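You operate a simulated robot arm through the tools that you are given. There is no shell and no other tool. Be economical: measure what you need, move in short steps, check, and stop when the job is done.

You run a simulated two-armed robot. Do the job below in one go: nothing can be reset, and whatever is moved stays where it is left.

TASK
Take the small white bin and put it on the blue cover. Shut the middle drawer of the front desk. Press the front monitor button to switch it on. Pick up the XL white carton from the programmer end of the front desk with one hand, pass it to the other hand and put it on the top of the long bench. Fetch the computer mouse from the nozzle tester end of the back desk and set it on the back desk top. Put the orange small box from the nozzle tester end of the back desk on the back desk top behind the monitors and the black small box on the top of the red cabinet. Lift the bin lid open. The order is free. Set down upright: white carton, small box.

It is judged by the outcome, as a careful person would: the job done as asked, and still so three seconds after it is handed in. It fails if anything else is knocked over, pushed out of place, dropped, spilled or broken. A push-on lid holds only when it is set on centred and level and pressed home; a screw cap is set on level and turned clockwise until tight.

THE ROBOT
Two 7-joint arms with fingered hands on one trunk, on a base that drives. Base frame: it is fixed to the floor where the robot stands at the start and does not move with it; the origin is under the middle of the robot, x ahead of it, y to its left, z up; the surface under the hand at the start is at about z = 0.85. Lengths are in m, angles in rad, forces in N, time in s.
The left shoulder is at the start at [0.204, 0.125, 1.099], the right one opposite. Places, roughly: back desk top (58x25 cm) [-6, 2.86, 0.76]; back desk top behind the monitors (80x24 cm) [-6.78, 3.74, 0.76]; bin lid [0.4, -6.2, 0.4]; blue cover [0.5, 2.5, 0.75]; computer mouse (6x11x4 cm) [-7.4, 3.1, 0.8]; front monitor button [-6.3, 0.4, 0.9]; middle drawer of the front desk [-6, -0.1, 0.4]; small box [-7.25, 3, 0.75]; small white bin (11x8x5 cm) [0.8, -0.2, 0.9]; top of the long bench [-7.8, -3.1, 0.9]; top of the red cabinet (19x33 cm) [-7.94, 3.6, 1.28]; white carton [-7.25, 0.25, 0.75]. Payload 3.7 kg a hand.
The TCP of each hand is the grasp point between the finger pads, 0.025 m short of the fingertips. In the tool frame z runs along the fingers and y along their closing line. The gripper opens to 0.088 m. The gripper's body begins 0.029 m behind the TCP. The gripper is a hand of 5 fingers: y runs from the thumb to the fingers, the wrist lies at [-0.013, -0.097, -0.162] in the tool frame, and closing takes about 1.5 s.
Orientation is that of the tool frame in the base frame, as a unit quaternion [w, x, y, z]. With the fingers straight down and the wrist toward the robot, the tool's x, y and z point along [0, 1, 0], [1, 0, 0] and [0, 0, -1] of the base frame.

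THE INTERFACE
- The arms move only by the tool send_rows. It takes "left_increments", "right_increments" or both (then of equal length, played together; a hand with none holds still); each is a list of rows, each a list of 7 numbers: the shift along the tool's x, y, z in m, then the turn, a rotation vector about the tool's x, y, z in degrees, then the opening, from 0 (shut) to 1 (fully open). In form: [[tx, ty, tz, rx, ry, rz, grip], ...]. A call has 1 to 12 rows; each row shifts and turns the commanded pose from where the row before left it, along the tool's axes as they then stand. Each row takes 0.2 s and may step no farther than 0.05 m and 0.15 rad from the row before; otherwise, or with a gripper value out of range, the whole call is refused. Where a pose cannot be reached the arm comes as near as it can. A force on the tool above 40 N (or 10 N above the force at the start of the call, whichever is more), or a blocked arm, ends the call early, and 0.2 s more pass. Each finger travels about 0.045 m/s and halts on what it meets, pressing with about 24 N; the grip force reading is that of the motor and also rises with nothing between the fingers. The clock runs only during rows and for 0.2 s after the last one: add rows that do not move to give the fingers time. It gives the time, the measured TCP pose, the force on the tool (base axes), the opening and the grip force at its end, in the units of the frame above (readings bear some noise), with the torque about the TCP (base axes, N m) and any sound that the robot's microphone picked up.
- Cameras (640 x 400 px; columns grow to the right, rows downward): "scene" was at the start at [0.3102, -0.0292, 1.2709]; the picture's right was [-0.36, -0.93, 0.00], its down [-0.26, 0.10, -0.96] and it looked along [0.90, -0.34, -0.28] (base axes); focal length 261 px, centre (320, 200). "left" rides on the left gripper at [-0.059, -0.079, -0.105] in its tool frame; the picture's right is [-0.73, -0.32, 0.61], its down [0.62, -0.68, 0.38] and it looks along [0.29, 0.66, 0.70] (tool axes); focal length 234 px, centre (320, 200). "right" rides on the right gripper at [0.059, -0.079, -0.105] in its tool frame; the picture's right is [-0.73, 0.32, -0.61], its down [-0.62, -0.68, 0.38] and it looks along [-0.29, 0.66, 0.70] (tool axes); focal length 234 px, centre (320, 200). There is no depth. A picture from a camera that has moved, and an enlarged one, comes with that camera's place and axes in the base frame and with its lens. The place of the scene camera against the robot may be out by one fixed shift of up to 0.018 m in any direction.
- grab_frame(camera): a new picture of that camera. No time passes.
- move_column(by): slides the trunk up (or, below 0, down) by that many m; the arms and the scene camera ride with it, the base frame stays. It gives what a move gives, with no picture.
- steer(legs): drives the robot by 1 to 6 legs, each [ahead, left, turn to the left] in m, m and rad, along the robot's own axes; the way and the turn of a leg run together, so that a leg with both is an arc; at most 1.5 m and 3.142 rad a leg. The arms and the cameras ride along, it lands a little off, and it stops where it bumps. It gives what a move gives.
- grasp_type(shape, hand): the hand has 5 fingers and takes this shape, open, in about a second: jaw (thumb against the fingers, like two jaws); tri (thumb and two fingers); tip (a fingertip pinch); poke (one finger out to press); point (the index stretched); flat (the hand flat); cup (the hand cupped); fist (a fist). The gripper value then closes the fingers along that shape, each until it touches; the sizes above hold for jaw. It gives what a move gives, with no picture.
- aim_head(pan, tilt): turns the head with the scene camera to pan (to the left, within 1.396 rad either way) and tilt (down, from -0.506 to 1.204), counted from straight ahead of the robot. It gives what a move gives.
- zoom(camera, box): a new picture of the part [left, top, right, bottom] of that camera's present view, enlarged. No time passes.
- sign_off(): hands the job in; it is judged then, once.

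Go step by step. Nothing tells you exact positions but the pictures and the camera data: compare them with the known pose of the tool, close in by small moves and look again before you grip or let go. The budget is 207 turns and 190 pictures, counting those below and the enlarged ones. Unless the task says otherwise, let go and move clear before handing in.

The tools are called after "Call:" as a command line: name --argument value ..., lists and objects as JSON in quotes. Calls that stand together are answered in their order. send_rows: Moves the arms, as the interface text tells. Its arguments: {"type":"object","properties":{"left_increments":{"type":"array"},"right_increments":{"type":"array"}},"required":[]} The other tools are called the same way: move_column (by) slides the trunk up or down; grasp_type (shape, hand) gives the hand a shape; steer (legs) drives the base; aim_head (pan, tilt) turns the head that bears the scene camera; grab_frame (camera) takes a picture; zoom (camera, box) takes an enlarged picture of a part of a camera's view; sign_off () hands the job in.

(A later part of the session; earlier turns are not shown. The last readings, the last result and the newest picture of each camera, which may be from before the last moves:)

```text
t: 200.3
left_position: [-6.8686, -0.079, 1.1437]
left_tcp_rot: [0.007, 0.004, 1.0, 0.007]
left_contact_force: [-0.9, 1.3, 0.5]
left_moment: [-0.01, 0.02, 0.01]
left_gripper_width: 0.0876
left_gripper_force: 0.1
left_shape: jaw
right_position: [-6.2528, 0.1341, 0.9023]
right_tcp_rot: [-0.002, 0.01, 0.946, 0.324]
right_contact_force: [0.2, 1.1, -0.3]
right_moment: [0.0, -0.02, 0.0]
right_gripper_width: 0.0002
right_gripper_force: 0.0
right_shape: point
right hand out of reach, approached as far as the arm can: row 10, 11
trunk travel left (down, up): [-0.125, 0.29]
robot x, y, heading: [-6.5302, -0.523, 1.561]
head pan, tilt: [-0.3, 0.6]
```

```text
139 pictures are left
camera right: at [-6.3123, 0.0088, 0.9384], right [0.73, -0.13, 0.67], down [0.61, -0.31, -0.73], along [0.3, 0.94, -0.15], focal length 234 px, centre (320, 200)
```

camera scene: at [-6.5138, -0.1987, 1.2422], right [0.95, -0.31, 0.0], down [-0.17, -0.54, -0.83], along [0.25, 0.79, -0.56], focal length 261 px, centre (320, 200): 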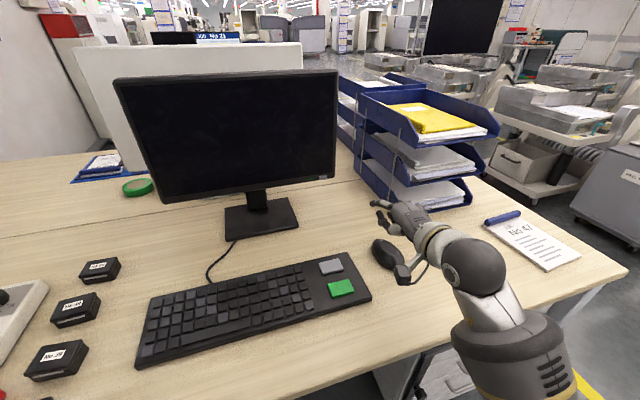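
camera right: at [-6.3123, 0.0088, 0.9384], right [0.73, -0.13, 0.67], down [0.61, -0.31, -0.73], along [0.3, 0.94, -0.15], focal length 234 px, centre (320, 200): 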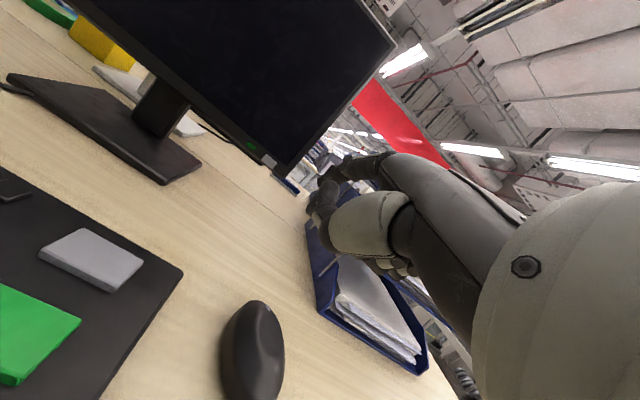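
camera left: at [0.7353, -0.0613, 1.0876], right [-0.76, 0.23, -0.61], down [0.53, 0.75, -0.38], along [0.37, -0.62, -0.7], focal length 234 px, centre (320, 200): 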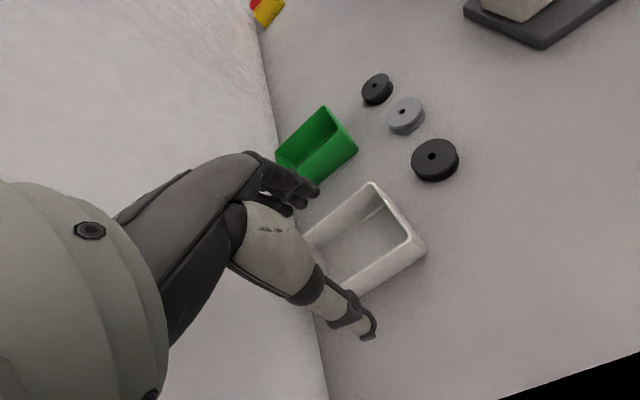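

Call:
zoom --camera "scene" --box '[310, 160, 470, 260]'

Call:
zoom --camera "right" --box '[240, 130, 400, 230]'

```text
4.00 times, centred on (390, 210) of scene
camera zoom: at [-6.5138, -0.1987, 1.2422], right [0.95, -0.31, 0.0], down [-0.17, -0.54, -0.83], along [0.25, 0.79, -0.56], focal length 1045 px, centre (40, 160)
```

zoom: 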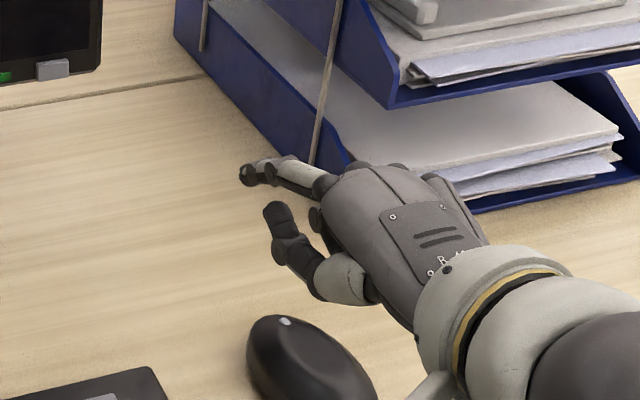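

```text
4.00 times, centred on (320, 180) of right
camera zoom: at [-6.3123, 0.0088, 0.9384], right [0.73, -0.13, 0.67], down [0.61, -0.31, -0.73], along [0.3, 0.94, -0.15], focal length 937 px, centre (320, 280)
```

zoom: 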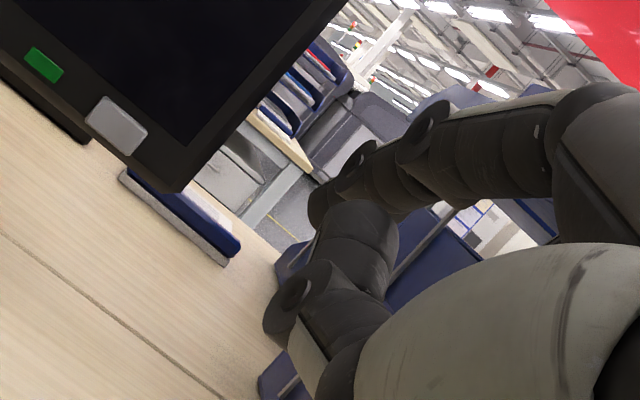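

Call:
send_rows --right_increments '[[0, 0.0255, 0.0214, 0, 0, 0, 0], [0, 0.0255, 0.0214, 0, 0, 0, 0], [0, 0.0255, 0.0214, 0, 0, 0, 0], [0, 0, 0, 0, 0, 0, 0]]'

```text
t: 201.3
left_position: [-6.8678, -0.0784, 1.1441]
left_tcp_rot: [0.007, 0.005, 1.0, 0.007]
left_contact_force: [-0.4, -0.4, 0.9]
left_moment: [-0.03, -0.03, 0.04]
left_gripper_width: 0.0878
left_gripper_force: 0.0
left_shape: jaw
right_position: [-6.2498, 0.1668, 0.9005]
right_tcp_rot: [-0.004, 0.008, 0.946, 0.324]
right_contact_force: [0.0, 0.0, 0.3]
right_moment: [-0.02, 0.04, 0.05]
right_gripper_width: 0.0
right_gripper_force: 0.0
right_shape: point
right hand out of reach, approached as far as the arm can: row 1, 2, 3
trunk travel left (down, up): [-0.125, 0.29]
robot x, y, heading: [-6.5344, -0.5199, 1.56]
head pan, tilt: [-0.3, 0.6]
```

Call:
move_column --by -0.065

Call:
send_rows --right_increments '[[0, 0.0153, 0.0129, 0, 0, 0, 0], [0, 0.0153, 0.0129, 0, 0, 0, 0], [0, 0, 0, 0, 0, 0, 0]]'

```text
t: 202.3
left_position: [-6.8677, -0.0802, 1.0795]
left_tcp_rot: [0.007, 0.004, 1.0, 0.008]
left_contact_force: [0.6, -0.3, -0.6]
left_moment: [0.01, -0.01, 0.0]
left_gripper_width: 0.0877
left_gripper_force: 0.1
left_shape: jaw
right_position: [-6.2514, 0.1687, 0.8395]
right_tcp_rot: [-0.001, 0.011, 0.945, 0.326]
right_contact_force: [0.1, 0.8, -0.1]
right_moment: [-0.02, 0.01, 0.02]
right_gripper_width: 0.0002
right_gripper_force: 0.0
right_shape: point
trunk travel left (down, up): [-0.06, 0.356]
robot x, y, heading: [-6.532, -0.5172, 1.557]
head pan, tilt: [-0.3, 0.6]
```

```text
t: 203.1
left_position: [-6.868, -0.0793, 1.0782]
left_tcp_rot: [0.007, 0.004, 1.0, 0.006]
left_contact_force: [0.6, -0.8, -0.7]
left_moment: [0.01, 0.01, -0.02]
left_gripper_width: 0.0875
left_gripper_force: 0.1
left_shape: jaw
right_position: [-6.2498, 0.2082, 0.8353]
right_tcp_rot: [-0.004, 0.008, 0.946, 0.324]
right_contact_force: [-0.6, -0.5, -0.9]
right_moment: [0.02, 0.01, -0.01]
right_gripper_width: 0.0
right_gripper_force: 0.1
right_shape: point
trunk travel left (down, up): [-0.06, 0.356]
robot x, y, heading: [-6.5309, -0.5215, 1.556]
head pan, tilt: [-0.3, 0.6]
```

Call:
send_rows --right_increments '[[0.011, 0.0192, 0.0161, 0, 0, 0, 0], [0.011, 0.0192, 0.0161, 0, 0, 0, 0], [0.011, 0.0192, 0.0161, 0, 0, 0, 0], [0.011, 0.0192, 0.0161, 0, 0, 0, 0], [0, 0, 0, 0, 0, 0, 0]]'

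Call:
zoom --camera "scene" --box '[280, 110, 440, 210]'

Call:
zoom --camera "right" --box '[240, 110, 400, 210]'

```text
t: 204.3
left_position: [-6.8674, -0.0782, 1.078]
left_tcp_rot: [0.007, 0.004, 1.0, 0.007]
left_contact_force: [-0.8, 0.8, -0.4]
left_moment: [-0.01, 0.02, 0.01]
left_gripper_width: 0.0876
left_gripper_force: 0.1
left_shape: jaw
right_position: [-6.2493, 0.2074, 0.835]
right_tcp_rot: [-0.003, 0.008, 0.946, 0.324]
right_contact_force: [0.9, -0.3, -0.2]
right_moment: [-0.01, 0.02, -0.02]
right_gripper_width: 0.0001
right_gripper_force: 0.0
right_shape: point
right hand out of reach, approached as far as the arm can: row 1, 2, 3, 4
trunk travel left (down, up): [-0.06, 0.356]
robot x, y, heading: [-6.5341, -0.5214, 1.561]
head pan, tilt: [-0.3, 0.6]
```

```text
4.00 times, centred on (360, 160) of scene
camera zoom: at [-6.5131, -0.1367, 1.1642], right [0.95, -0.31, 0.0], down [-0.17, -0.54, -0.83], along [0.25, 0.79, -0.56], focal length 1045 px, centre (160, 360)
```

zoom: 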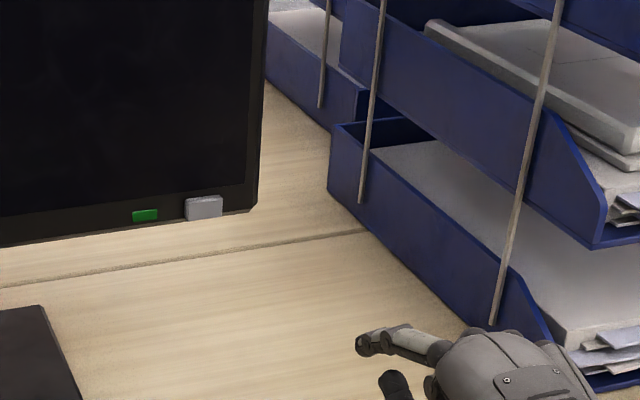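

```text
4.00 times, centred on (320, 160) of right
camera zoom: at [-6.3093, 0.0822, 0.8714], right [0.73, -0.13, 0.67], down [0.61, -0.31, -0.73], along [0.3, 0.94, -0.15], focal length 937 px, centre (320, 360)
```

zoom: 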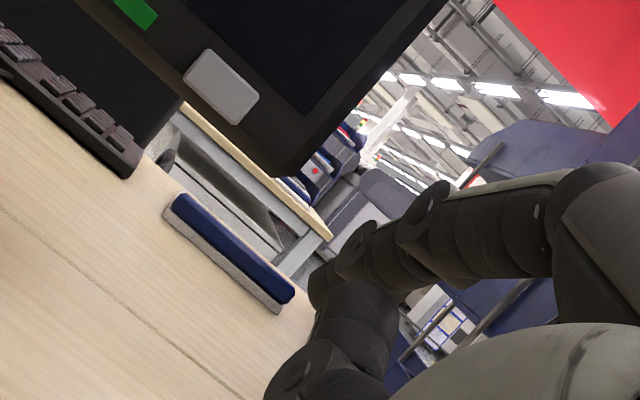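

Call:
send_rows --right_increments '[[0, 0.0177, -0.021, 0, 0, 0, 0], [0, 0.0177, -0.021, 0, 0, 0, 0], [0, 0, 0, 8.3, 0, 0, 0], [0, 0, 0, 8.3, 0, 0, 0], [0, 0, 0, 8.3, 0, 0, 0], [0, 0, 0, 0, 0, 0, 0]]'

```text
t: 205.7
left_position: [-6.8682, -0.0788, 1.0783]
left_tcp_rot: [0.007, 0.004, 1.0, 0.007]
left_contact_force: [-0.4, 0.2, 0.1]
left_moment: [-0.01, 0.02, 0.0]
left_gripper_width: 0.0877
left_gripper_force: 0.0
left_shape: jaw
right_position: [-6.2471, 0.2088, 0.8883]
right_tcp_rot: [-0.003, 0.012, 0.994, 0.112]
right_contact_force: [0.2, 0.5, 0.3]
right_moment: [-0.01, 0.01, -0.03]
right_gripper_width: 0.0
right_gripper_force: 0.1
right_shape: point
trunk travel left (down, up): [-0.06, 0.356]
robot x, y, heading: [-6.5352, -0.5172, 1.557]
head pan, tilt: [-0.3, 0.6]
```

Call:
send_rows --right_increments '[[0.0105, 0.0268, 0.0061, 0, 0, 0, 0], [0.0105, 0.0268, 0.0061, 0, 0, 0, 0], [0.0105, 0.0268, 0.0061, 0, 0, 0, 0], [0.0105, 0.0268, 0.0061, 0, 0, 0, 0], [0, 0, 0, 0, 0, 0, 0]]'

Call:
zoom --camera "scene" --box '[280, 110, 440, 210]'

Call:
zoom --camera "right" --box '[220, 60, 380, 240]'

```text
t: 206.9
left_position: [-6.8666, -0.0799, 1.0792]
left_tcp_rot: [0.008, 0.004, 1.0, 0.007]
left_contact_force: [0.1, -0.9, 0.8]
left_moment: [0.0, -0.02, -0.02]
left_gripper_width: 0.0879
left_gripper_force: 0.0
left_shape: jaw
right_position: [-6.2873, 0.3205, 0.8913]
right_tcp_rot: [-0.003, 0.01, 0.994, 0.113]
right_contact_force: [-0.6, -0.5, 0.2]
right_moment: [0.0, -0.03, 0.02]
right_gripper_width: 0.0
right_gripper_force: 0.0
right_shape: point
trunk travel left (down, up): [-0.06, 0.356]
robot x, y, heading: [-6.536, -0.5226, 1.559]
head pan, tilt: [-0.3, 0.6]
```

```text
4.00 times, centred on (360, 160) of scene
camera zoom: at [-6.513, -0.1368, 1.1643], right [0.95, -0.31, 0.0], down [-0.17, -0.54, -0.83], along [0.25, 0.79, -0.56], focal length 1045 px, centre (160, 360)
```

zoom: 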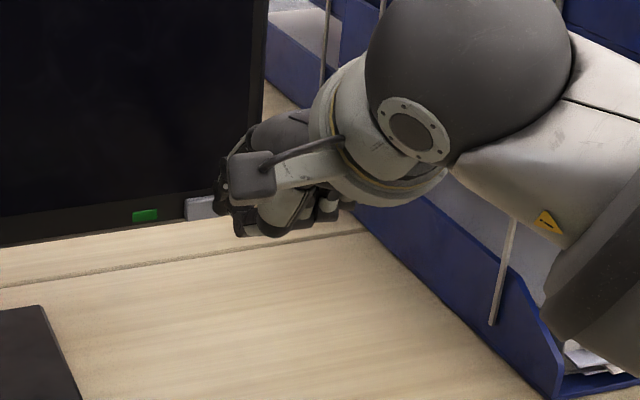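

```text
2.22 times, centred on (300, 150) of right
camera zoom: at [-6.3472, 0.221, 0.9777], right [0.73, 0.16, 0.66], down [0.61, -0.59, -0.53], along [0.3, 0.79, -0.53], focal length 520 px, centre (364, 311)
```

zoom: 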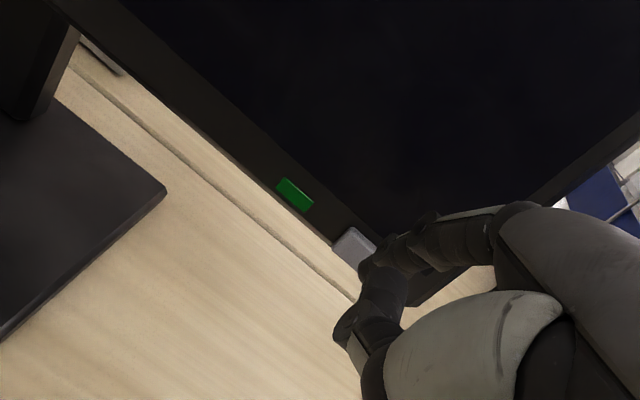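

The fingertip is just in front of the button, so I'll press forward in small steps.

Call:
send_rows --right_increments '[[0, 0.005, 0.011, 0, 0, 0, 0], [0, 0.01, 0.002, 0, 0, 0, 0], [0, 0.01, 0.002, 0, 0, 0, 0], [0, 0.008, 0.002, 0, 0, 0, 0], [0, 0.006, 0.001, 0, 0, 0, 0], [0, 0, 0, 0, 0, 0, 0]]'

Call:
zoom --camera "scene" --box '[280, 110, 440, 210]'

Call:
zoom --camera "right" --box '[220, 80, 380, 180]'

```text
t: 208.3
left_position: [-6.8672, -0.08, 1.0787]
left_tcp_rot: [0.008, 0.004, 1.0, 0.007]
left_contact_force: [0.3, 0.7, -0.9]
left_moment: [-0.03, 0.01, -0.03]
left_gripper_width: 0.0876
left_gripper_force: 0.0
left_shape: jaw
right_position: [-6.2857, 0.3614, 0.8804]
right_tcp_rot: [-0.003, 0.011, 0.993, 0.114]
right_contact_force: [-0.3, -4.9, 1.2]
right_moment: [0.02, 0.0, 0.03]
right_gripper_width: 0.0807
right_gripper_force: 0.1
right_shape: point
trunk travel left (down, up): [-0.06, 0.356]
robot x, y, heading: [-6.5332, -0.5207, 1.563]
head pan, tilt: [-0.3, 0.6]
heard: click
```

```text
4.00 times, centred on (360, 160) of scene
camera zoom: at [-6.5131, -0.1373, 1.1645], right [0.95, -0.31, 0.0], down [-0.17, -0.54, -0.83], along [0.25, 0.79, -0.56], focal length 1045 px, centre (160, 360)
```

zoom: 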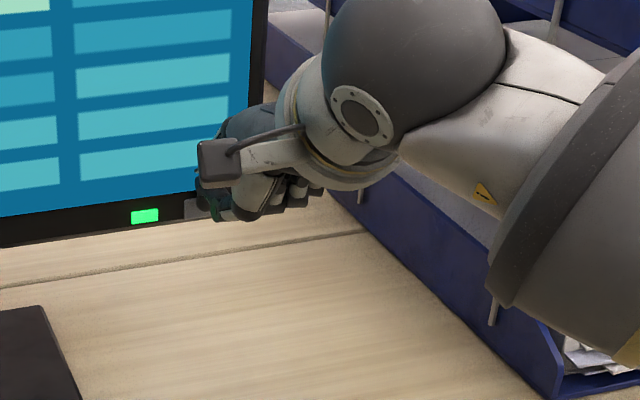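

```text
4.00 times, centred on (300, 130) of right
camera zoom: at [-6.3449, 0.2618, 0.9669], right [0.73, 0.16, 0.66], down [0.61, -0.59, -0.53], along [0.3, 0.79, -0.53], focal length 937 px, centre (400, 480)
```

zoom: 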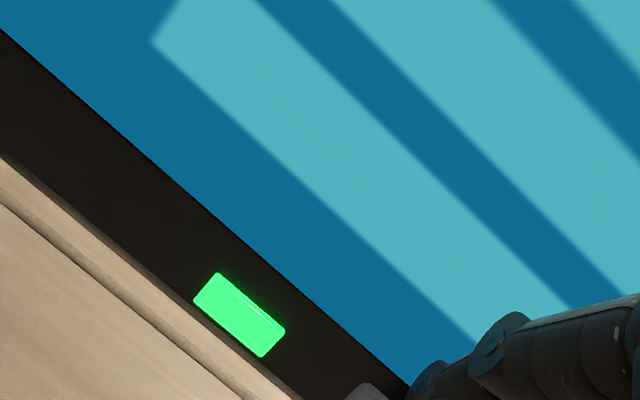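

The monitor is on. I'll withdraw, straighten and raise the right hand, and move left towards the programmer end.

Call:
send_rows --right_increments '[[0, -0.0293, -0.0067, 0, 0, 0, 0], [0, -0.0293, -0.0067, 0, 0, 0, 0], [0, -0.0293, -0.0067, 0, 0, 0, 0], [0, -0.0293, -0.0067, 0, 0, 0, 0], [0, 0, -0.04, 0, 0, 0, 0], [0, 0, -0.04, 0, 0, 0, 0], [0, 0, -0.04, 6.5, 0, 0, 0], [0, 0, -0.04, 6.5, 0, 0, 0], [0, -0.04, 0, 0, 0, 0, 0], [0, 0, 0, 0, 0, 0, 0]]'

Call:
move_column --by 0.065

Call:
grasp_type --hand "right" --shape "jaw"

Call:
steer --legs '[[-0.1, 0, 0], [0, 0.5, 0]]'

Call:
aim_head --pan 0.1 --tilt 0.6

Call:
grab_frame --camera "scene"

```text
t: 210.5
left_position: [-6.8681, -0.0784, 1.0784]
left_tcp_rot: [0.008, 0.005, 1.0, 0.007]
left_contact_force: [-0.4, 0.1, -0.1]
left_moment: [0.02, 0.03, 0.02]
left_gripper_width: 0.0878
left_gripper_force: 0.1
left_shape: jaw
right_position: [-6.2879, 0.1667, 1.039]
right_tcp_rot: [-0.004, 0.01, 1.0, -0.001]
right_contact_force: [0.5, 0.0, 0.1]
right_moment: [0.04, 0.0, 0.02]
right_gripper_width: 0.0805
right_gripper_force: 0.0
right_shape: point
trunk travel left (down, up): [-0.06, 0.356]
robot x, y, heading: [-6.5335, -0.5173, 1.557]
head pan, tilt: [-0.3, 0.6]
```

```text
t: 211.6
left_position: [-6.868, -0.0781, 1.1431]
left_tcp_rot: [0.006, 0.004, 1.0, 0.005]
left_contact_force: [0.7, 0.4, -0.8]
left_moment: [-0.02, 0.0, 0.03]
left_gripper_width: 0.0877
left_gripper_force: 0.1
left_shape: jaw
right_position: [-6.288, 0.1705, 1.0982]
right_tcp_rot: [-0.003, 0.01, 1.0, -0.002]
right_contact_force: [0.1, 1.2, -0.1]
right_moment: [-0.02, -0.01, -0.02]
right_gripper_width: 0.0806
right_gripper_force: 0.1
right_shape: point
trunk travel left (down, up): [-0.125, 0.29]
robot x, y, heading: [-6.533, -0.5198, 1.558]
head pan, tilt: [-0.3, 0.6]
```

```text
t: 212.5
left_position: [-6.8679, -0.0791, 1.1423]
left_tcp_rot: [0.007, 0.005, 1.0, 0.007]
left_contact_force: [-0.2, -1.0, 0.7]
left_moment: [0.0, -0.03, 0.03]
left_gripper_width: 0.0876
left_gripper_force: 0.0
left_shape: jaw
right_position: [-6.287, 0.1695, 1.1012]
right_tcp_rot: [-0.004, 0.01, 1.0, 0.001]
right_contact_force: [-0.1, -0.3, 0.5]
right_moment: [-0.02, 0.0, -0.01]
right_gripper_width: 0.0875
right_gripper_force: 0.0
right_shape: jaw
trunk travel left (down, up): [-0.125, 0.29]
robot x, y, heading: [-6.5345, -0.5238, 1.558]
head pan, tilt: [-0.3, 0.6]
```

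```text
t: 218.1
left_position: [-7.3607, -0.1649, 1.1444]
left_tcp_rot: [0.007, 0.01, 1.0, 0.006]
left_contact_force: [0.7, 0.4, 0.0]
left_moment: [0.02, 0.02, 0.0]
left_gripper_width: 0.0875
left_gripper_force: 0.1
left_shape: jaw
right_position: [-6.7786, 0.077, 1.101]
right_tcp_rot: [-0.005, 0.016, 1.0, 0.0]
right_contact_force: [-0.2, 0.1, 0.4]
right_moment: [0.01, 0.0, 0.01]
right_gripper_width: 0.0876
right_gripper_force: 0.1
right_shape: jaw
trunk travel left (down, up): [-0.125, 0.29]
robot x, y, heading: [-7.0328, -0.6119, 1.543]
head pan, tilt: [-0.3, 0.6]
```

```text
t: 218.9
left_position: [-7.3613, -0.1643, 1.1436]
left_tcp_rot: [0.007, 0.01, 1.0, 0.007]
left_contact_force: [0.3, 0.0, -0.7]
left_moment: [-0.02, -0.01, -0.02]
left_gripper_width: 0.0875
left_gripper_force: 0.1
left_shape: jaw
right_position: [-6.7781, 0.0768, 1.1026]
right_tcp_rot: [-0.005, 0.016, 1.0, 0.0]
right_contact_force: [0.7, -0.3, -0.1]
right_moment: [0.0, -0.03, 0.03]
right_gripper_width: 0.0877
right_gripper_force: 0.0
right_shape: jaw
trunk travel left (down, up): [-0.125, 0.29]
robot x, y, heading: [-7.0334, -0.6101, 1.552]
head pan, tilt: [0.099, 0.6]
```

```text
130 pictures are left
camera scene: at [-7.0434, -0.2843, 1.2422], right [1.0, 0.07, 0.0], down [0.04, -0.56, -0.83], along [-0.06, 0.82, -0.56], focal length 261 px, centre (320, 200)
```

scene: 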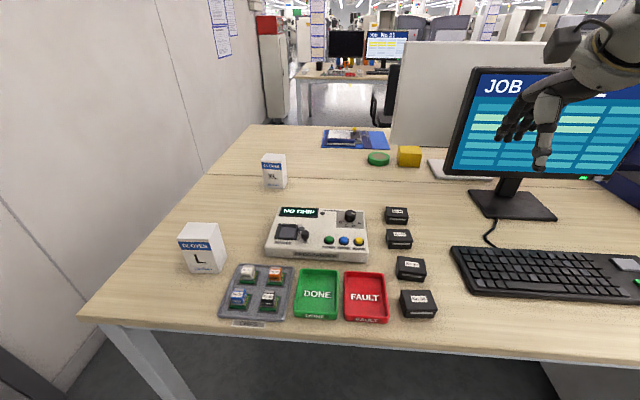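

Call:
zoom --camera "scene" --box '[230, 140, 326, 200]'

```text
6.67 times, centred on (278, 170) of scene
camera zoom: at [-7.0434, -0.2843, 1.2422], right [1.0, 0.07, 0.0], down [0.04, -0.56, -0.83], along [-0.06, 0.82, -0.56], focal length 1741 px, centre (600, 400)
```

zoom: 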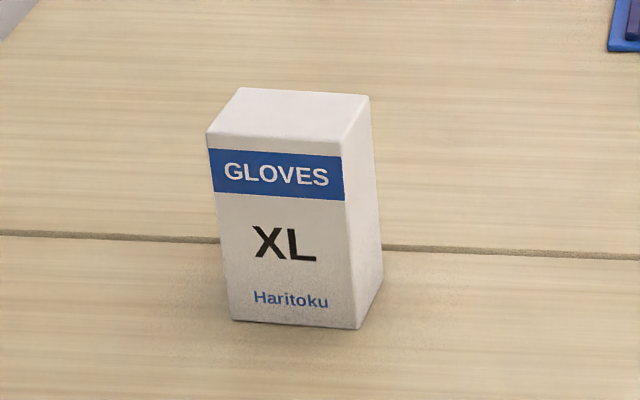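

The XL carton (7×6×11 cm) stands at about (-7.265, 0.535), a long reach. I'll check how close the base can get to the desk edge.

Call:
aim_head --pan 0 --tilt 1.2

Call:
grab_frame --camera "scene"

```text
t: 219.9
left_position: [-7.3601, -0.1626, 1.1422]
left_tcp_rot: [0.007, 0.011, 1.0, 0.007]
left_contact_force: [0.0, 0.2, 0.6]
left_moment: [-0.02, -0.02, -0.01]
left_gripper_width: 0.0879
left_gripper_force: 0.0
left_shape: jaw
right_position: [-6.7787, 0.0779, 1.1024]
right_tcp_rot: [-0.004, 0.017, 1.0, -0.001]
right_contact_force: [0.2, 0.2, 0.3]
right_moment: [-0.02, -0.01, 0.01]
right_gripper_width: 0.088
right_gripper_force: 0.0
right_shape: jaw
trunk travel left (down, up): [-0.125, 0.29]
robot x, y, heading: [-7.0325, -0.6072, 1.548]
head pan, tilt: [0.0, 1.201]
```

```text
128 pictures are left
camera scene: at [-7.0355, -0.3139, 1.1994], right [1.0, -0.02, 0.0], down [-0.02, -0.92, -0.39], along [0.01, 0.39, -0.92], focal length 261 px, centre (320, 200)
```

scene: 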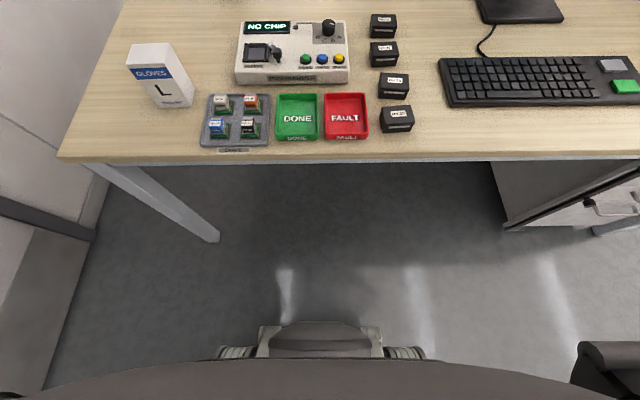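

The base front is about 0.25 m ahead of the axis, so I can stand at y ≈ -0.34. I'll pull the right hand back from the monitor first, then drive in.

Call:
send_rows --right_increments '[[-0.025, -0.04, 0, 0, 0, 0, 1], [-0.025, -0.04, 0, 0, 0, 0, 1], [-0.025, -0.04, 0, 0, 0, 0, 1], [-0.025, -0.04, 0, 0, 0, 0, 1], [0, 0, 0, 0, 0, 0, 1]]'

Call:
steer --legs '[[0, -0.05, 0.015], [0.26, 0, 0]]'

Call:
aim_head --pan 0.3 --tilt 0.6

Call:
grab_frame --camera "scene"

Call:
grab_frame --camera "left"

```text
t: 221.2
left_position: [-7.3603, -0.1636, 1.1436]
left_tcp_rot: [0.008, 0.01, 1.0, 0.007]
left_contact_force: [-0.3, -0.5, -0.2]
left_moment: [0.02, -0.02, 0.01]
left_gripper_width: 0.0877
left_gripper_force: 0.1
left_shape: jaw
right_position: [-6.6848, -0.0832, 1.1003]
right_tcp_rot: [-0.004, 0.016, 1.0, -0.001]
right_contact_force: [-0.4, 0.0, -0.4]
right_moment: [-0.04, -0.01, 0.01]
right_gripper_width: 0.0879
right_gripper_force: 0.0
right_shape: jaw
trunk travel left (down, up): [-0.125, 0.29]
robot x, y, heading: [-7.0302, -0.6108, 1.55]
head pan, tilt: [0.0, 1.201]
```

```text
t: 223.8
left_position: [-7.3172, 0.0948, 1.1417]
left_tcp_rot: [0.006, 0.001, 1.0, 0.004]
left_contact_force: [-0.5, -0.5, 0.2]
left_moment: [-0.02, 0.02, 0.0]
left_gripper_width: 0.0878
left_gripper_force: 0.0
left_shape: jaw
right_position: [-6.6417, 0.1859, 1.1019]
right_tcp_rot: [-0.003, 0.008, 1.0, -0.001]
right_contact_force: [0.0, 0.0, -0.1]
right_moment: [-0.04, -0.03, 0.0]
right_gripper_width: 0.0877
right_gripper_force: 0.1
right_shape: jaw
trunk travel left (down, up): [-0.125, 0.29]
robot x, y, heading: [-6.9784, -0.3451, 1.559]
head pan, tilt: [0.0, 1.201]
```

```text
t: 224.8
left_position: [-7.3146, 0.092, 1.1427]
left_tcp_rot: [0.008, 0.002, 1.0, 0.006]
left_contact_force: [-0.4, 0.0, -0.2]
left_moment: [-0.03, 0.04, -0.01]
left_gripper_width: 0.0876
left_gripper_force: 0.0
left_shape: jaw
right_position: [-6.6417, 0.1852, 1.1023]
right_tcp_rot: [-0.003, 0.008, 1.0, 0.001]
right_contact_force: [-1.0, 0.0, -0.1]
right_moment: [-0.01, -0.02, -0.02]
right_gripper_width: 0.0877
right_gripper_force: 0.1
right_shape: jaw
trunk travel left (down, up): [-0.125, 0.29]
robot x, y, heading: [-6.9783, -0.3455, 1.563]
head pan, tilt: [0.3, 0.6]
```

```text
127 pictures are left
camera scene: at [-7.0144, -0.0245, 1.2421], right [0.96, 0.29, 0.0], down [0.16, -0.54, -0.82], along [-0.24, 0.79, -0.57], focal length 261 px, centre (320, 200)
```

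scene: 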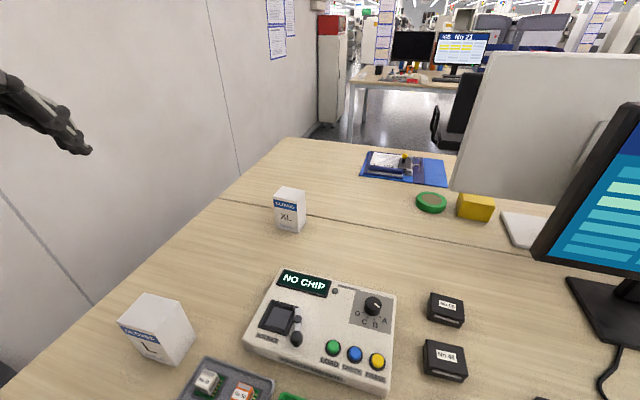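

```text
126 pictures are left
camera left: at [-7.2607, 0.0125, 1.248], right [0.73, -0.32, -0.6], down [-0.62, -0.67, -0.4], along [-0.28, 0.67, -0.69], focal length 234 px, centre (320, 200)
```

left: 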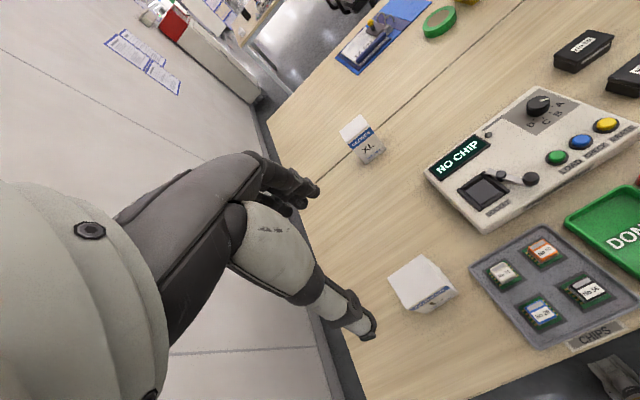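

Call:
zoom --camera "scene" --box '[250, 170, 346, 240]'

Call:
zoom --camera "left" --box '[320, 100, 416, 170]'

```text
5.71 times, centred on (298, 205) of scene
camera zoom: at [-7.0144, -0.0245, 1.2421], right [0.96, 0.29, 0.0], down [0.16, -0.54, -0.82], along [-0.24, 0.79, -0.57], focal length 1492 px, centre (446, 171)
```

zoom: 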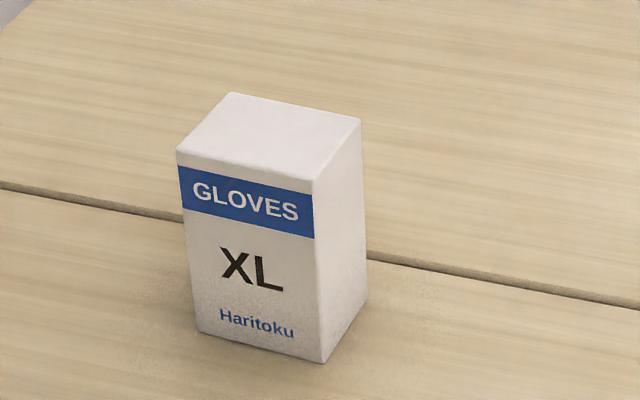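

```text
5.71 times, centred on (368, 135) of left
camera zoom: at [-7.2607, 0.0125, 1.248], right [0.73, -0.32, -0.6], down [-0.62, -0.67, -0.4], along [-0.28, 0.67, -0.69], focal length 1338 px, centre (46, 571)
```

zoom: 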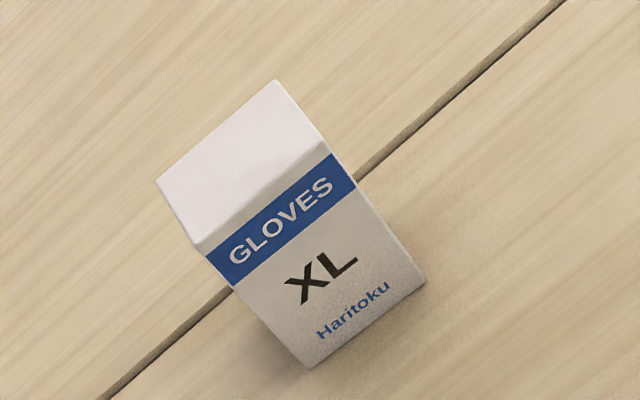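

Call:
send_rows --left_increments '[[-0.0066, 0.047, 0, 0, 0, 0, 1], [-0.0066, 0.047, 0, 0, 0, 0, 1], [-0.0066, 0.047, 0, 0, 0, 0, 1], [-0.0066, 0.047, 0, 0, 0, 0, 1], [-0.0066, 0.047, 0, 0, 0, 0, 1], [-0.0066, 0.047, 0, 0, 0, 0, 1], [-0.0066, 0.047, 0, 0, 0, 0, 1], [-0.0066, 0.047, 0, 0, 0, 0, 1], [-0.0066, 0.047, 0, 0, 0, 0, 1], [0, 0, 0, 0, 0, 0, 1]]'

Call:
send_rows --left_increments '[[0, 0, 0.04, 0, 0, 0, 1], [0, 0, 0.04, 0, 0, 0, 1], [0, 0, 0.04, 0, 0, 0, 1], [0, 0, 0.04, 0, 0, 0, 1], [0, 0, 0, 0, 0, 0, 1]]'

Call:
grab_frame --camera "left"

Call:
zoom --camera "scene" --box '[210, 120, 370, 240]'

```text
t: 227.0
left_position: [-7.2559, 0.5134, 1.1528]
left_tcp_rot: [0.006, 0.002, 1.0, 0.007]
left_contact_force: [-0.6, -0.4, 0.4]
left_moment: [0.06, 0.05, 0.0]
left_gripper_width: 0.0878
left_gripper_force: 0.0
left_shape: jaw
right_position: [-6.6407, 0.1821, 1.1047]
right_tcp_rot: [-0.004, 0.008, 1.0, 0.003]
right_contact_force: [0.2, -0.6, -0.4]
right_moment: [0.02, 0.0, 0.0]
right_gripper_width: 0.0876
right_gripper_force: 0.0
right_shape: jaw
trunk travel left (down, up): [-0.125, 0.29]
robot x, y, heading: [-6.9808, -0.3422, 1.565]
head pan, tilt: [0.3, 0.6]
```

```text
t: 228.2
left_position: [-7.2552, 0.5181, 0.9871]
left_tcp_rot: [0.007, 0.002, 1.0, 0.004]
left_contact_force: [0.6, -0.2, -0.1]
left_moment: [0.0, -0.03, -0.03]
left_gripper_width: 0.0876
left_gripper_force: 0.1
left_shape: jaw
right_position: [-6.6421, 0.1858, 1.1018]
right_tcp_rot: [-0.004, 0.008, 1.0, 0.0]
right_contact_force: [1.1, -0.1, 0.0]
right_moment: [-0.06, 0.0, 0.01]
right_gripper_width: 0.088
right_gripper_force: 0.1
right_shape: jaw
trunk travel left (down, up): [-0.125, 0.29]
robot x, y, heading: [-6.977, -0.3443, 1.564]
head pan, tilt: [0.3, 0.6]
```

```text
123 pictures are left
camera left: at [-7.1999, 0.4377, 1.0927], right [0.73, -0.32, -0.6], down [-0.62, -0.67, -0.4], along [-0.28, 0.67, -0.69], focal length 234 px, centre (320, 200)
```

left: 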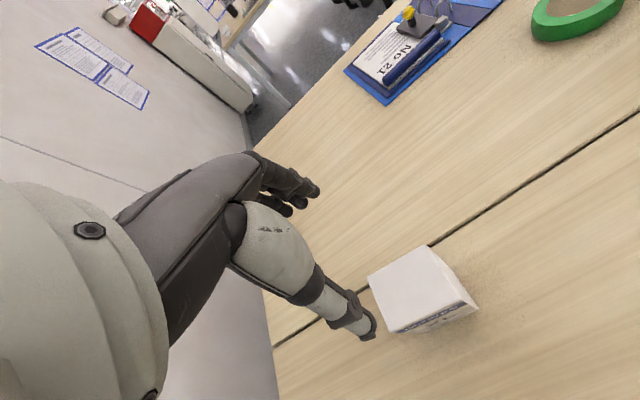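

```text
3.33 times, centred on (290, 180) of scene
camera zoom: at [-7.0144, -0.0249, 1.2424], right [0.96, 0.29, 0.0], down [0.16, -0.54, -0.83], along [-0.24, 0.79, -0.56], focal length 870 px, centre (420, 267)
```

zoom: 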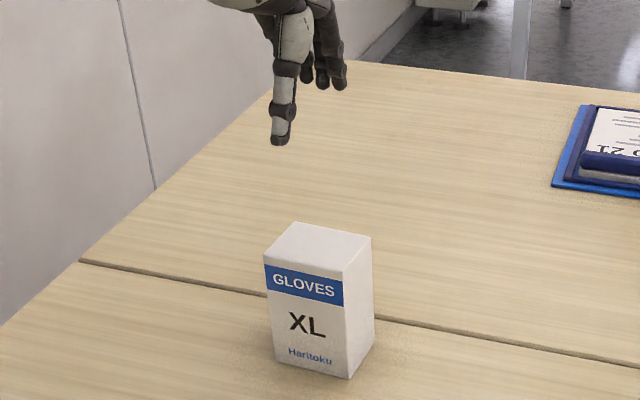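

Call:
send_rows --left_increments '[[-0.003, -0.013, 0, 0, 0, 7, 1], [0, 0, 0.04, 0, 0, 0, 1], [0, 0, 0.04, 0, 0, 0, 1], [0, 0, 0.03, 0, 0, 0, 1], [0, 0, 0, 0, 0, 0, 1]]'

Call:
grab_frame --camera "left"

Call:
zoom --camera "scene" --box '[210, 120, 370, 240]'

```text
t: 229.4
left_position: [-7.2477, 0.5067, 0.8791]
left_tcp_rot: [0.006, 0.064, 0.998, 0.006]
left_contact_force: [0.3, 0.6, -0.7]
left_moment: [-0.01, -0.01, -0.03]
left_gripper_width: 0.0875
left_gripper_force: 0.0
left_shape: jaw
right_position: [-6.6411, 0.1836, 1.1033]
right_tcp_rot: [-0.004, 0.008, 1.0, 0.001]
right_contact_force: [-0.2, -0.7, -0.9]
right_moment: [0.0, -0.02, -0.03]
right_gripper_width: 0.088
right_gripper_force: 0.0
right_shape: jaw
trunk travel left (down, up): [-0.125, 0.29]
robot x, y, heading: [-6.9797, -0.3471, 1.556]
head pan, tilt: [0.3, 0.6]
```

```text
121 pictures are left
camera left: at [-7.2026, 0.4194, 0.9838], right [0.69, -0.41, -0.6], down [-0.7, -0.59, -0.4], along [-0.19, 0.7, -0.69], focal length 234 px, centre (320, 200)
```

left: 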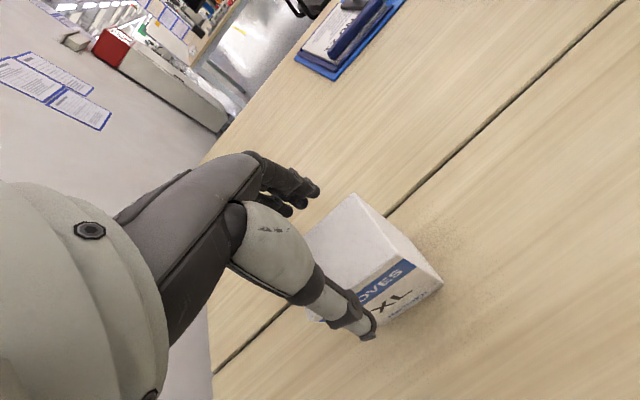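

```text
3.33 times, centred on (290, 180) of scene
camera zoom: at [-7.0144, -0.025, 1.2424], right [0.96, 0.29, 0.0], down [0.16, -0.54, -0.83], along [-0.24, 0.79, -0.56], focal length 870 px, centre (420, 267)
```

zoom: 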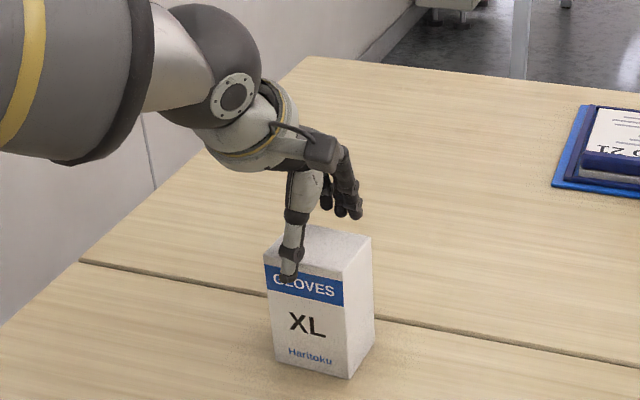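

Call:
send_rows --left_increments '[[0, 0, 0.02, 0, 0, 0, 1], [0, 0, 0.02, 0, 0, 0, 1], [0, 0, 0, 0, 0, 0, 0.7], [0, 0, 0, 0, 0, 0, 0.5], [0, 0, 0, 0, 0, 0, 0.3], [0, 0, 0, 0, 0, 0, 0], [0, 0, 0, 0, 0, 0, 0], [0, 0, 0, 0, 0, 0, 0], [0, 0, 0, 0, 0, 0, 0]]'

Call:
zoom --camera "scene" --box '[210, 120, 370, 240]'

```text
t: 231.4
left_position: [-7.2485, 0.5059, 0.8387]
left_tcp_rot: [0.006, 0.064, 0.998, 0.005]
left_contact_force: [0.3, -0.8, -0.7]
left_moment: [0.05, 0.04, -0.05]
left_gripper_width: 0.0489
left_gripper_force: 24.3
left_shape: jaw
right_position: [-6.6419, 0.1849, 1.1012]
right_tcp_rot: [-0.004, 0.008, 1.0, 0.0]
right_contact_force: [0.1, 0.2, 0.0]
right_moment: [0.0, 0.01, 0.02]
right_gripper_width: 0.0876
right_gripper_force: 0.0
right_shape: jaw
trunk travel left (down, up): [-0.125, 0.29]
robot x, y, heading: [-6.9837, -0.3483, 1.565]
head pan, tilt: [0.3, 0.6]
```

```text
3.33 times, centred on (290, 180) of scene
camera zoom: at [-7.0144, -0.0244, 1.2422], right [0.96, 0.29, 0.0], down [0.16, -0.54, -0.83], along [-0.24, 0.79, -0.56], focal length 870 px, centre (420, 267)
```

zoom: 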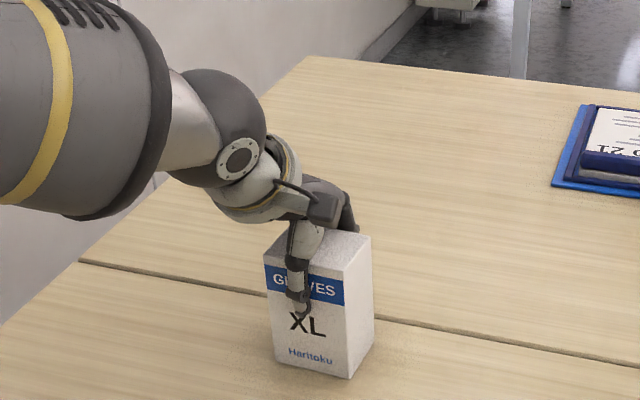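

The carton is gripped. I'll lift it, retract over the desk, back off and check.

Call:
send_rows --left_increments '[[0, 0, -0.03, 0, 0, 0, 0], [0, 0, -0.05, 0, 0, 0, 0], [0, 0, -0.05, 0, 0, 0, 0], [0, 0, -0.05, 0, 0, 0, 0], [0, 0, -0.05, 0, 0, 0, 0], [0, 0, -0.05, 0, 0, 0, 0], [0, 0, -0.02, 0, 0, 0, 0], [0, -0.045, 0, 0, 0, 0, 0], [0, -0.045, 0, 0, 0, 0, 0], [0, -0.045, 0, 0, 0, 0, 0], [0, -0.045, 0, 0, 0, 0, 0], [0, 0, 0, 0, 0, 0, 0]]'

Call:
steer --legs '[[-0.9, 0, 0]]'

Call:
grab_frame --camera "scene"

```text
t: 234.0
left_position: [-7.2752, 0.3238, 1.134]
left_tcp_rot: [0.007, 0.062, 0.998, 0.004]
left_contact_force: [-1.1, -0.6, -2.4]
left_moment: [-0.01, -0.02, 0.03]
left_gripper_width: 0.049
left_gripper_force: 23.7
left_shape: jaw
right_position: [-6.6407, 0.1867, 1.1016]
right_tcp_rot: [-0.004, 0.008, 1.0, -0.001]
right_contact_force: [-0.1, 0.1, -0.8]
right_moment: [0.01, 0.02, 0.0]
right_gripper_width: 0.088
right_gripper_force: 0.1
right_shape: jaw
trunk travel left (down, up): [-0.125, 0.29]
robot x, y, heading: [-6.979, -0.3486, 1.563]
head pan, tilt: [0.3, 0.6]
```

```text
t: 238.7
left_position: [-7.2821, -0.5684, 1.1339]
left_tcp_rot: [0.006, 0.063, 0.998, 0.005]
left_contact_force: [0.1, -0.7, -1.3]
left_moment: [0.04, 0.01, -0.03]
left_gripper_width: 0.0489
left_gripper_force: 24.4
left_shape: jaw
right_position: [-6.6465, -0.7074, 1.1017]
right_tcp_rot: [-0.004, 0.008, 1.0, 0.001]
right_contact_force: [1.0, -0.5, 0.4]
right_moment: [0.0, 0.02, -0.03]
right_gripper_width: 0.0878
right_gripper_force: 0.0
right_shape: jaw
trunk travel left (down, up): [-0.125, 0.29]
robot x, y, heading: [-6.9889, -1.2366, 1.564]
head pan, tilt: [0.3, 0.6]
```

```text
118 pictures are left
camera scene: at [-7.0202, -0.9165, 1.2421], right [0.96, 0.29, 0.0], down [0.16, -0.54, -0.83], along [-0.24, 0.79, -0.56], focal length 261 px, centre (320, 200)
```

scene: 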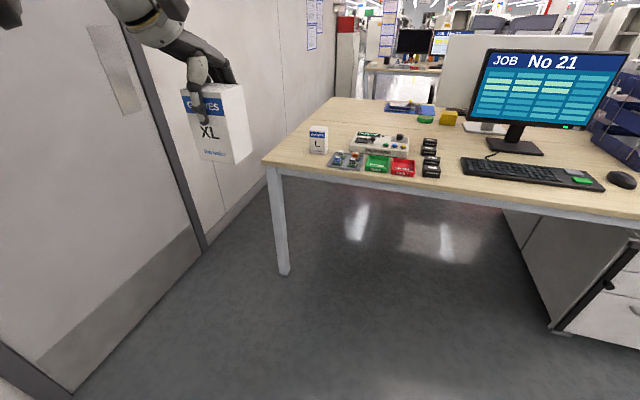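

The carton is held firmly. For the hand-over I'll bring it to the middle with the left hand and turn the right hand to point left.

Call:
send_rows --left_increments '[[-0.04, 0, 0, 0, 0, -3.5, 0], [-0.04, 0, 0, 0, 0, -3.5, 0], [-0.04, 0, 0, 0, 0, 0, 0], [-0.04, 0, 0, 0, 0, 0, 0], [-0.04, 0, 0, 0, 0, 0, 0], [-0.04, 0, 0, 0, 0, 0, 0], [0, 0, 0, 0, 0, 0, 0], [0, 0, 0, 0, 0, 0, 0], [0, 0, 0, 0, 0, 0, 0], [0, 0, 0, 0, 0, 0, 0], [0, 0, 0, 0, 0, 0, 0], [0, 0, 0, 0, 0, 0, 0]]' --right_increments '[[0, 0, 0, 0, 8.2, 0, 1], [0, 0, 0, 0, 8.2, 0, 1], [0, 0, 0, 0, 8.2, 0, 1], [0, 0, 0, 0, 8.2, 0, 1], [0, 0, 0, 0, 8.2, 0, 1], [0, 0, 0, 0, 8.2, 0, 1], [0, 0, 0, 0, 8.2, 0, 1], [0, 0, 0, 0, 8.2, 0, 1], [0, 0, 0, 0, 8.2, 0, 1], [0, 0, 0, 0, 8.2, 0, 1], [0, 0, 0, 0, 8, 0, 1], [0, 0, 0, 0, 0, 0, 1]]'

Call:
aim_head --pan 0 --tilt 0.4

Call:
grab_frame --camera "scene"

```text
t: 241.3
left_position: [-7.0396, -0.5781, 1.136]
left_tcp_rot: [0.007, 0.003, 1.0, 0.004]
left_contact_force: [-0.1, 0.3, -2.9]
left_moment: [0.05, 0.03, 0.0]
left_gripper_width: 0.0489
left_gripper_force: 24.1
left_shape: jaw
right_position: [-6.6473, -0.7057, 1.1006]
right_tcp_rot: [0.71, -0.006, -0.704, -0.005]
right_contact_force: [0.2, 0.3, -0.2]
right_moment: [0.01, 0.02, -0.01]
right_gripper_width: 0.0879
right_gripper_force: 0.0
right_shape: jaw
trunk travel left (down, up): [-0.125, 0.29]
robot x, y, heading: [-6.9848, -1.2396, 1.563]
head pan, tilt: [0.3, 0.6]
```

```text
t: 242.1
left_position: [-7.0419, -0.5774, 1.1368]
left_tcp_rot: [0.007, 0.002, 1.0, 0.005]
left_contact_force: [0.6, 0.4, -2.4]
left_moment: [0.0, -0.01, -0.03]
left_gripper_width: 0.0488
left_gripper_force: 24.0
left_shape: jaw
right_position: [-6.6467, -0.7057, 1.0999]
right_tcp_rot: [0.71, -0.005, -0.704, -0.005]
right_contact_force: [0.0, 0.0, 0.1]
right_moment: [0.03, 0.02, 0.03]
right_gripper_width: 0.0879
right_gripper_force: 0.1
right_shape: jaw
trunk travel left (down, up): [-0.125, 0.29]
robot x, y, heading: [-6.982, -1.2359, 1.567]
head pan, tilt: [0.0, 0.4]
```

```text
117 pictures are left
camera scene: at [-6.994, -0.9083, 1.2603], right [1.0, -0.01, 0.0], down [0.0, -0.39, -0.92], along [0.0, 0.92, -0.39], focal length 261 px, centre (320, 200)
```

scene: 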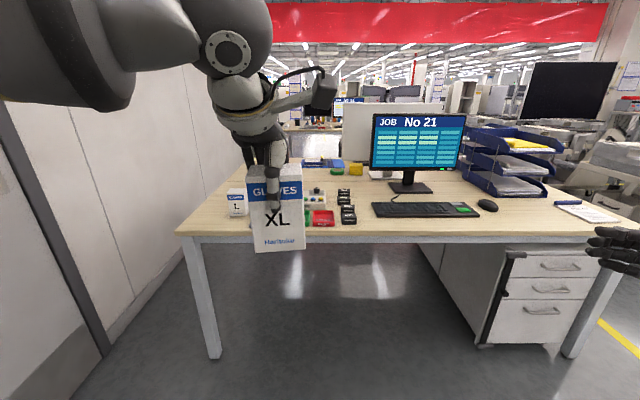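

Call:
aim_head --pan -0.6 --tilt 0.5

Call:
grab_frame --camera "scene"

Call:
grab_frame --camera "right"

```text
t: 243.1
left_position: [-7.042, -0.5781, 1.1367]
left_tcp_rot: [0.007, 0.002, 1.0, 0.005]
left_contact_force: [0.7, -0.1, -2.2]
left_moment: [0.01, 0.0, 0.03]
left_gripper_width: 0.0486
left_gripper_force: 24.0
left_shape: jaw
right_position: [-6.6472, -0.7058, 1.1016]
right_tcp_rot: [0.71, -0.005, -0.705, -0.005]
right_contact_force: [0.0, -0.2, 0.0]
right_moment: [-0.02, 0.01, 0.01]
right_gripper_width: 0.088
right_gripper_force: 0.0
right_shape: jaw
trunk travel left (down, up): [-0.125, 0.29]
robot x, y, heading: [-6.9858, -1.2387, 1.565]
head pan, tilt: [-0.6, 0.499]
```

```text
116 pictures are left
camera scene: at [-6.9427, -0.9261, 1.2512], right [0.82, -0.57, 0.0], down [-0.27, -0.39, -0.88], along [0.5, 0.72, -0.48], focal length 261 px, centre (320, 200)
```

scene: 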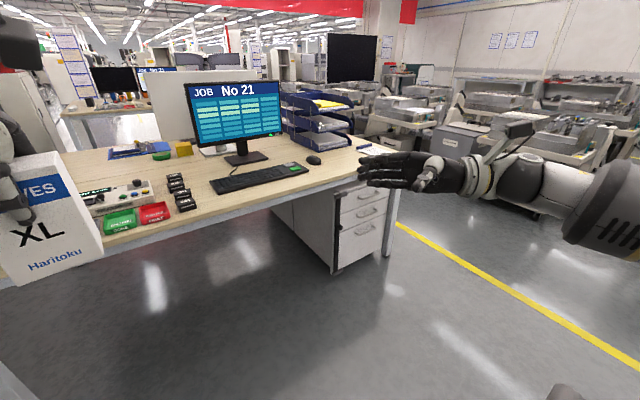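

```text
115 pictures are left
camera right: at [-6.5422, -0.7871, 1.1607], right [0.61, 0.31, -0.73], down [-0.4, -0.68, -0.62], along [-0.69, 0.67, -0.28], focal length 234 px, centre (320, 200)
```

right: 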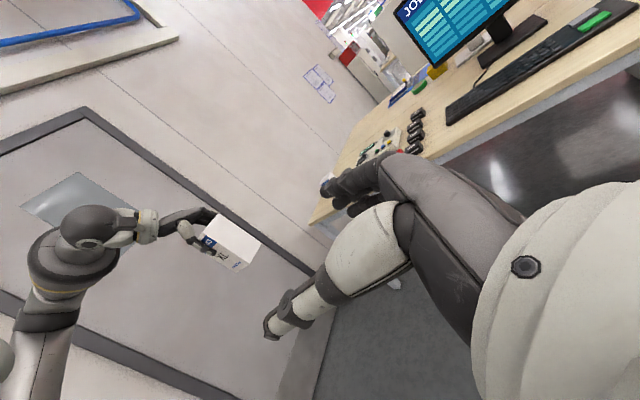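

Call:
zoom --camera "scene" --box '[350, 130, 478, 210]'

Call:
zoom --camera "right" --box '[140, 180, 300, 290]'

```text
5.00 times, centred on (414, 170) of scene
camera zoom: at [-6.9427, -0.9261, 1.2512], right [0.82, -0.57, 0.0], down [-0.27, -0.39, -0.88], along [0.5, 0.72, -0.48], focal length 1306 px, centre (-150, 350)
```

zoom: 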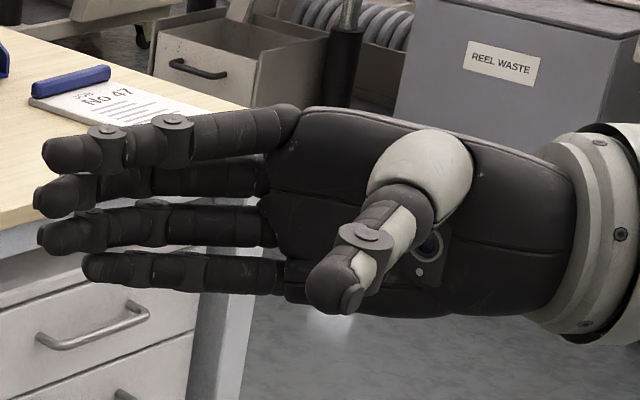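

```text
3.64 times, centred on (220, 235) of right
camera zoom: at [-6.5422, -0.7871, 1.1607], right [0.61, 0.31, -0.73], down [-0.4, -0.68, -0.62], along [-0.69, 0.67, -0.28], focal length 852 px, centre (684, 73)
```

zoom: 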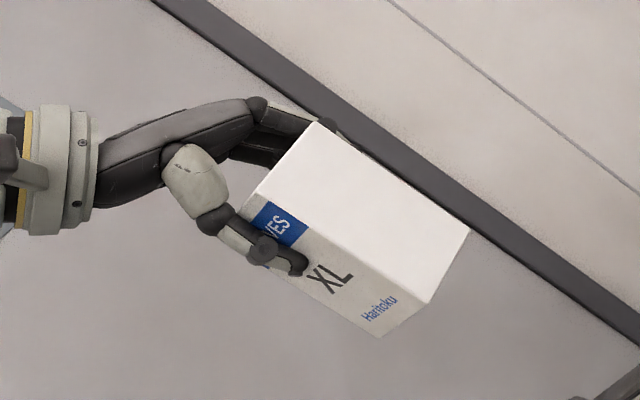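

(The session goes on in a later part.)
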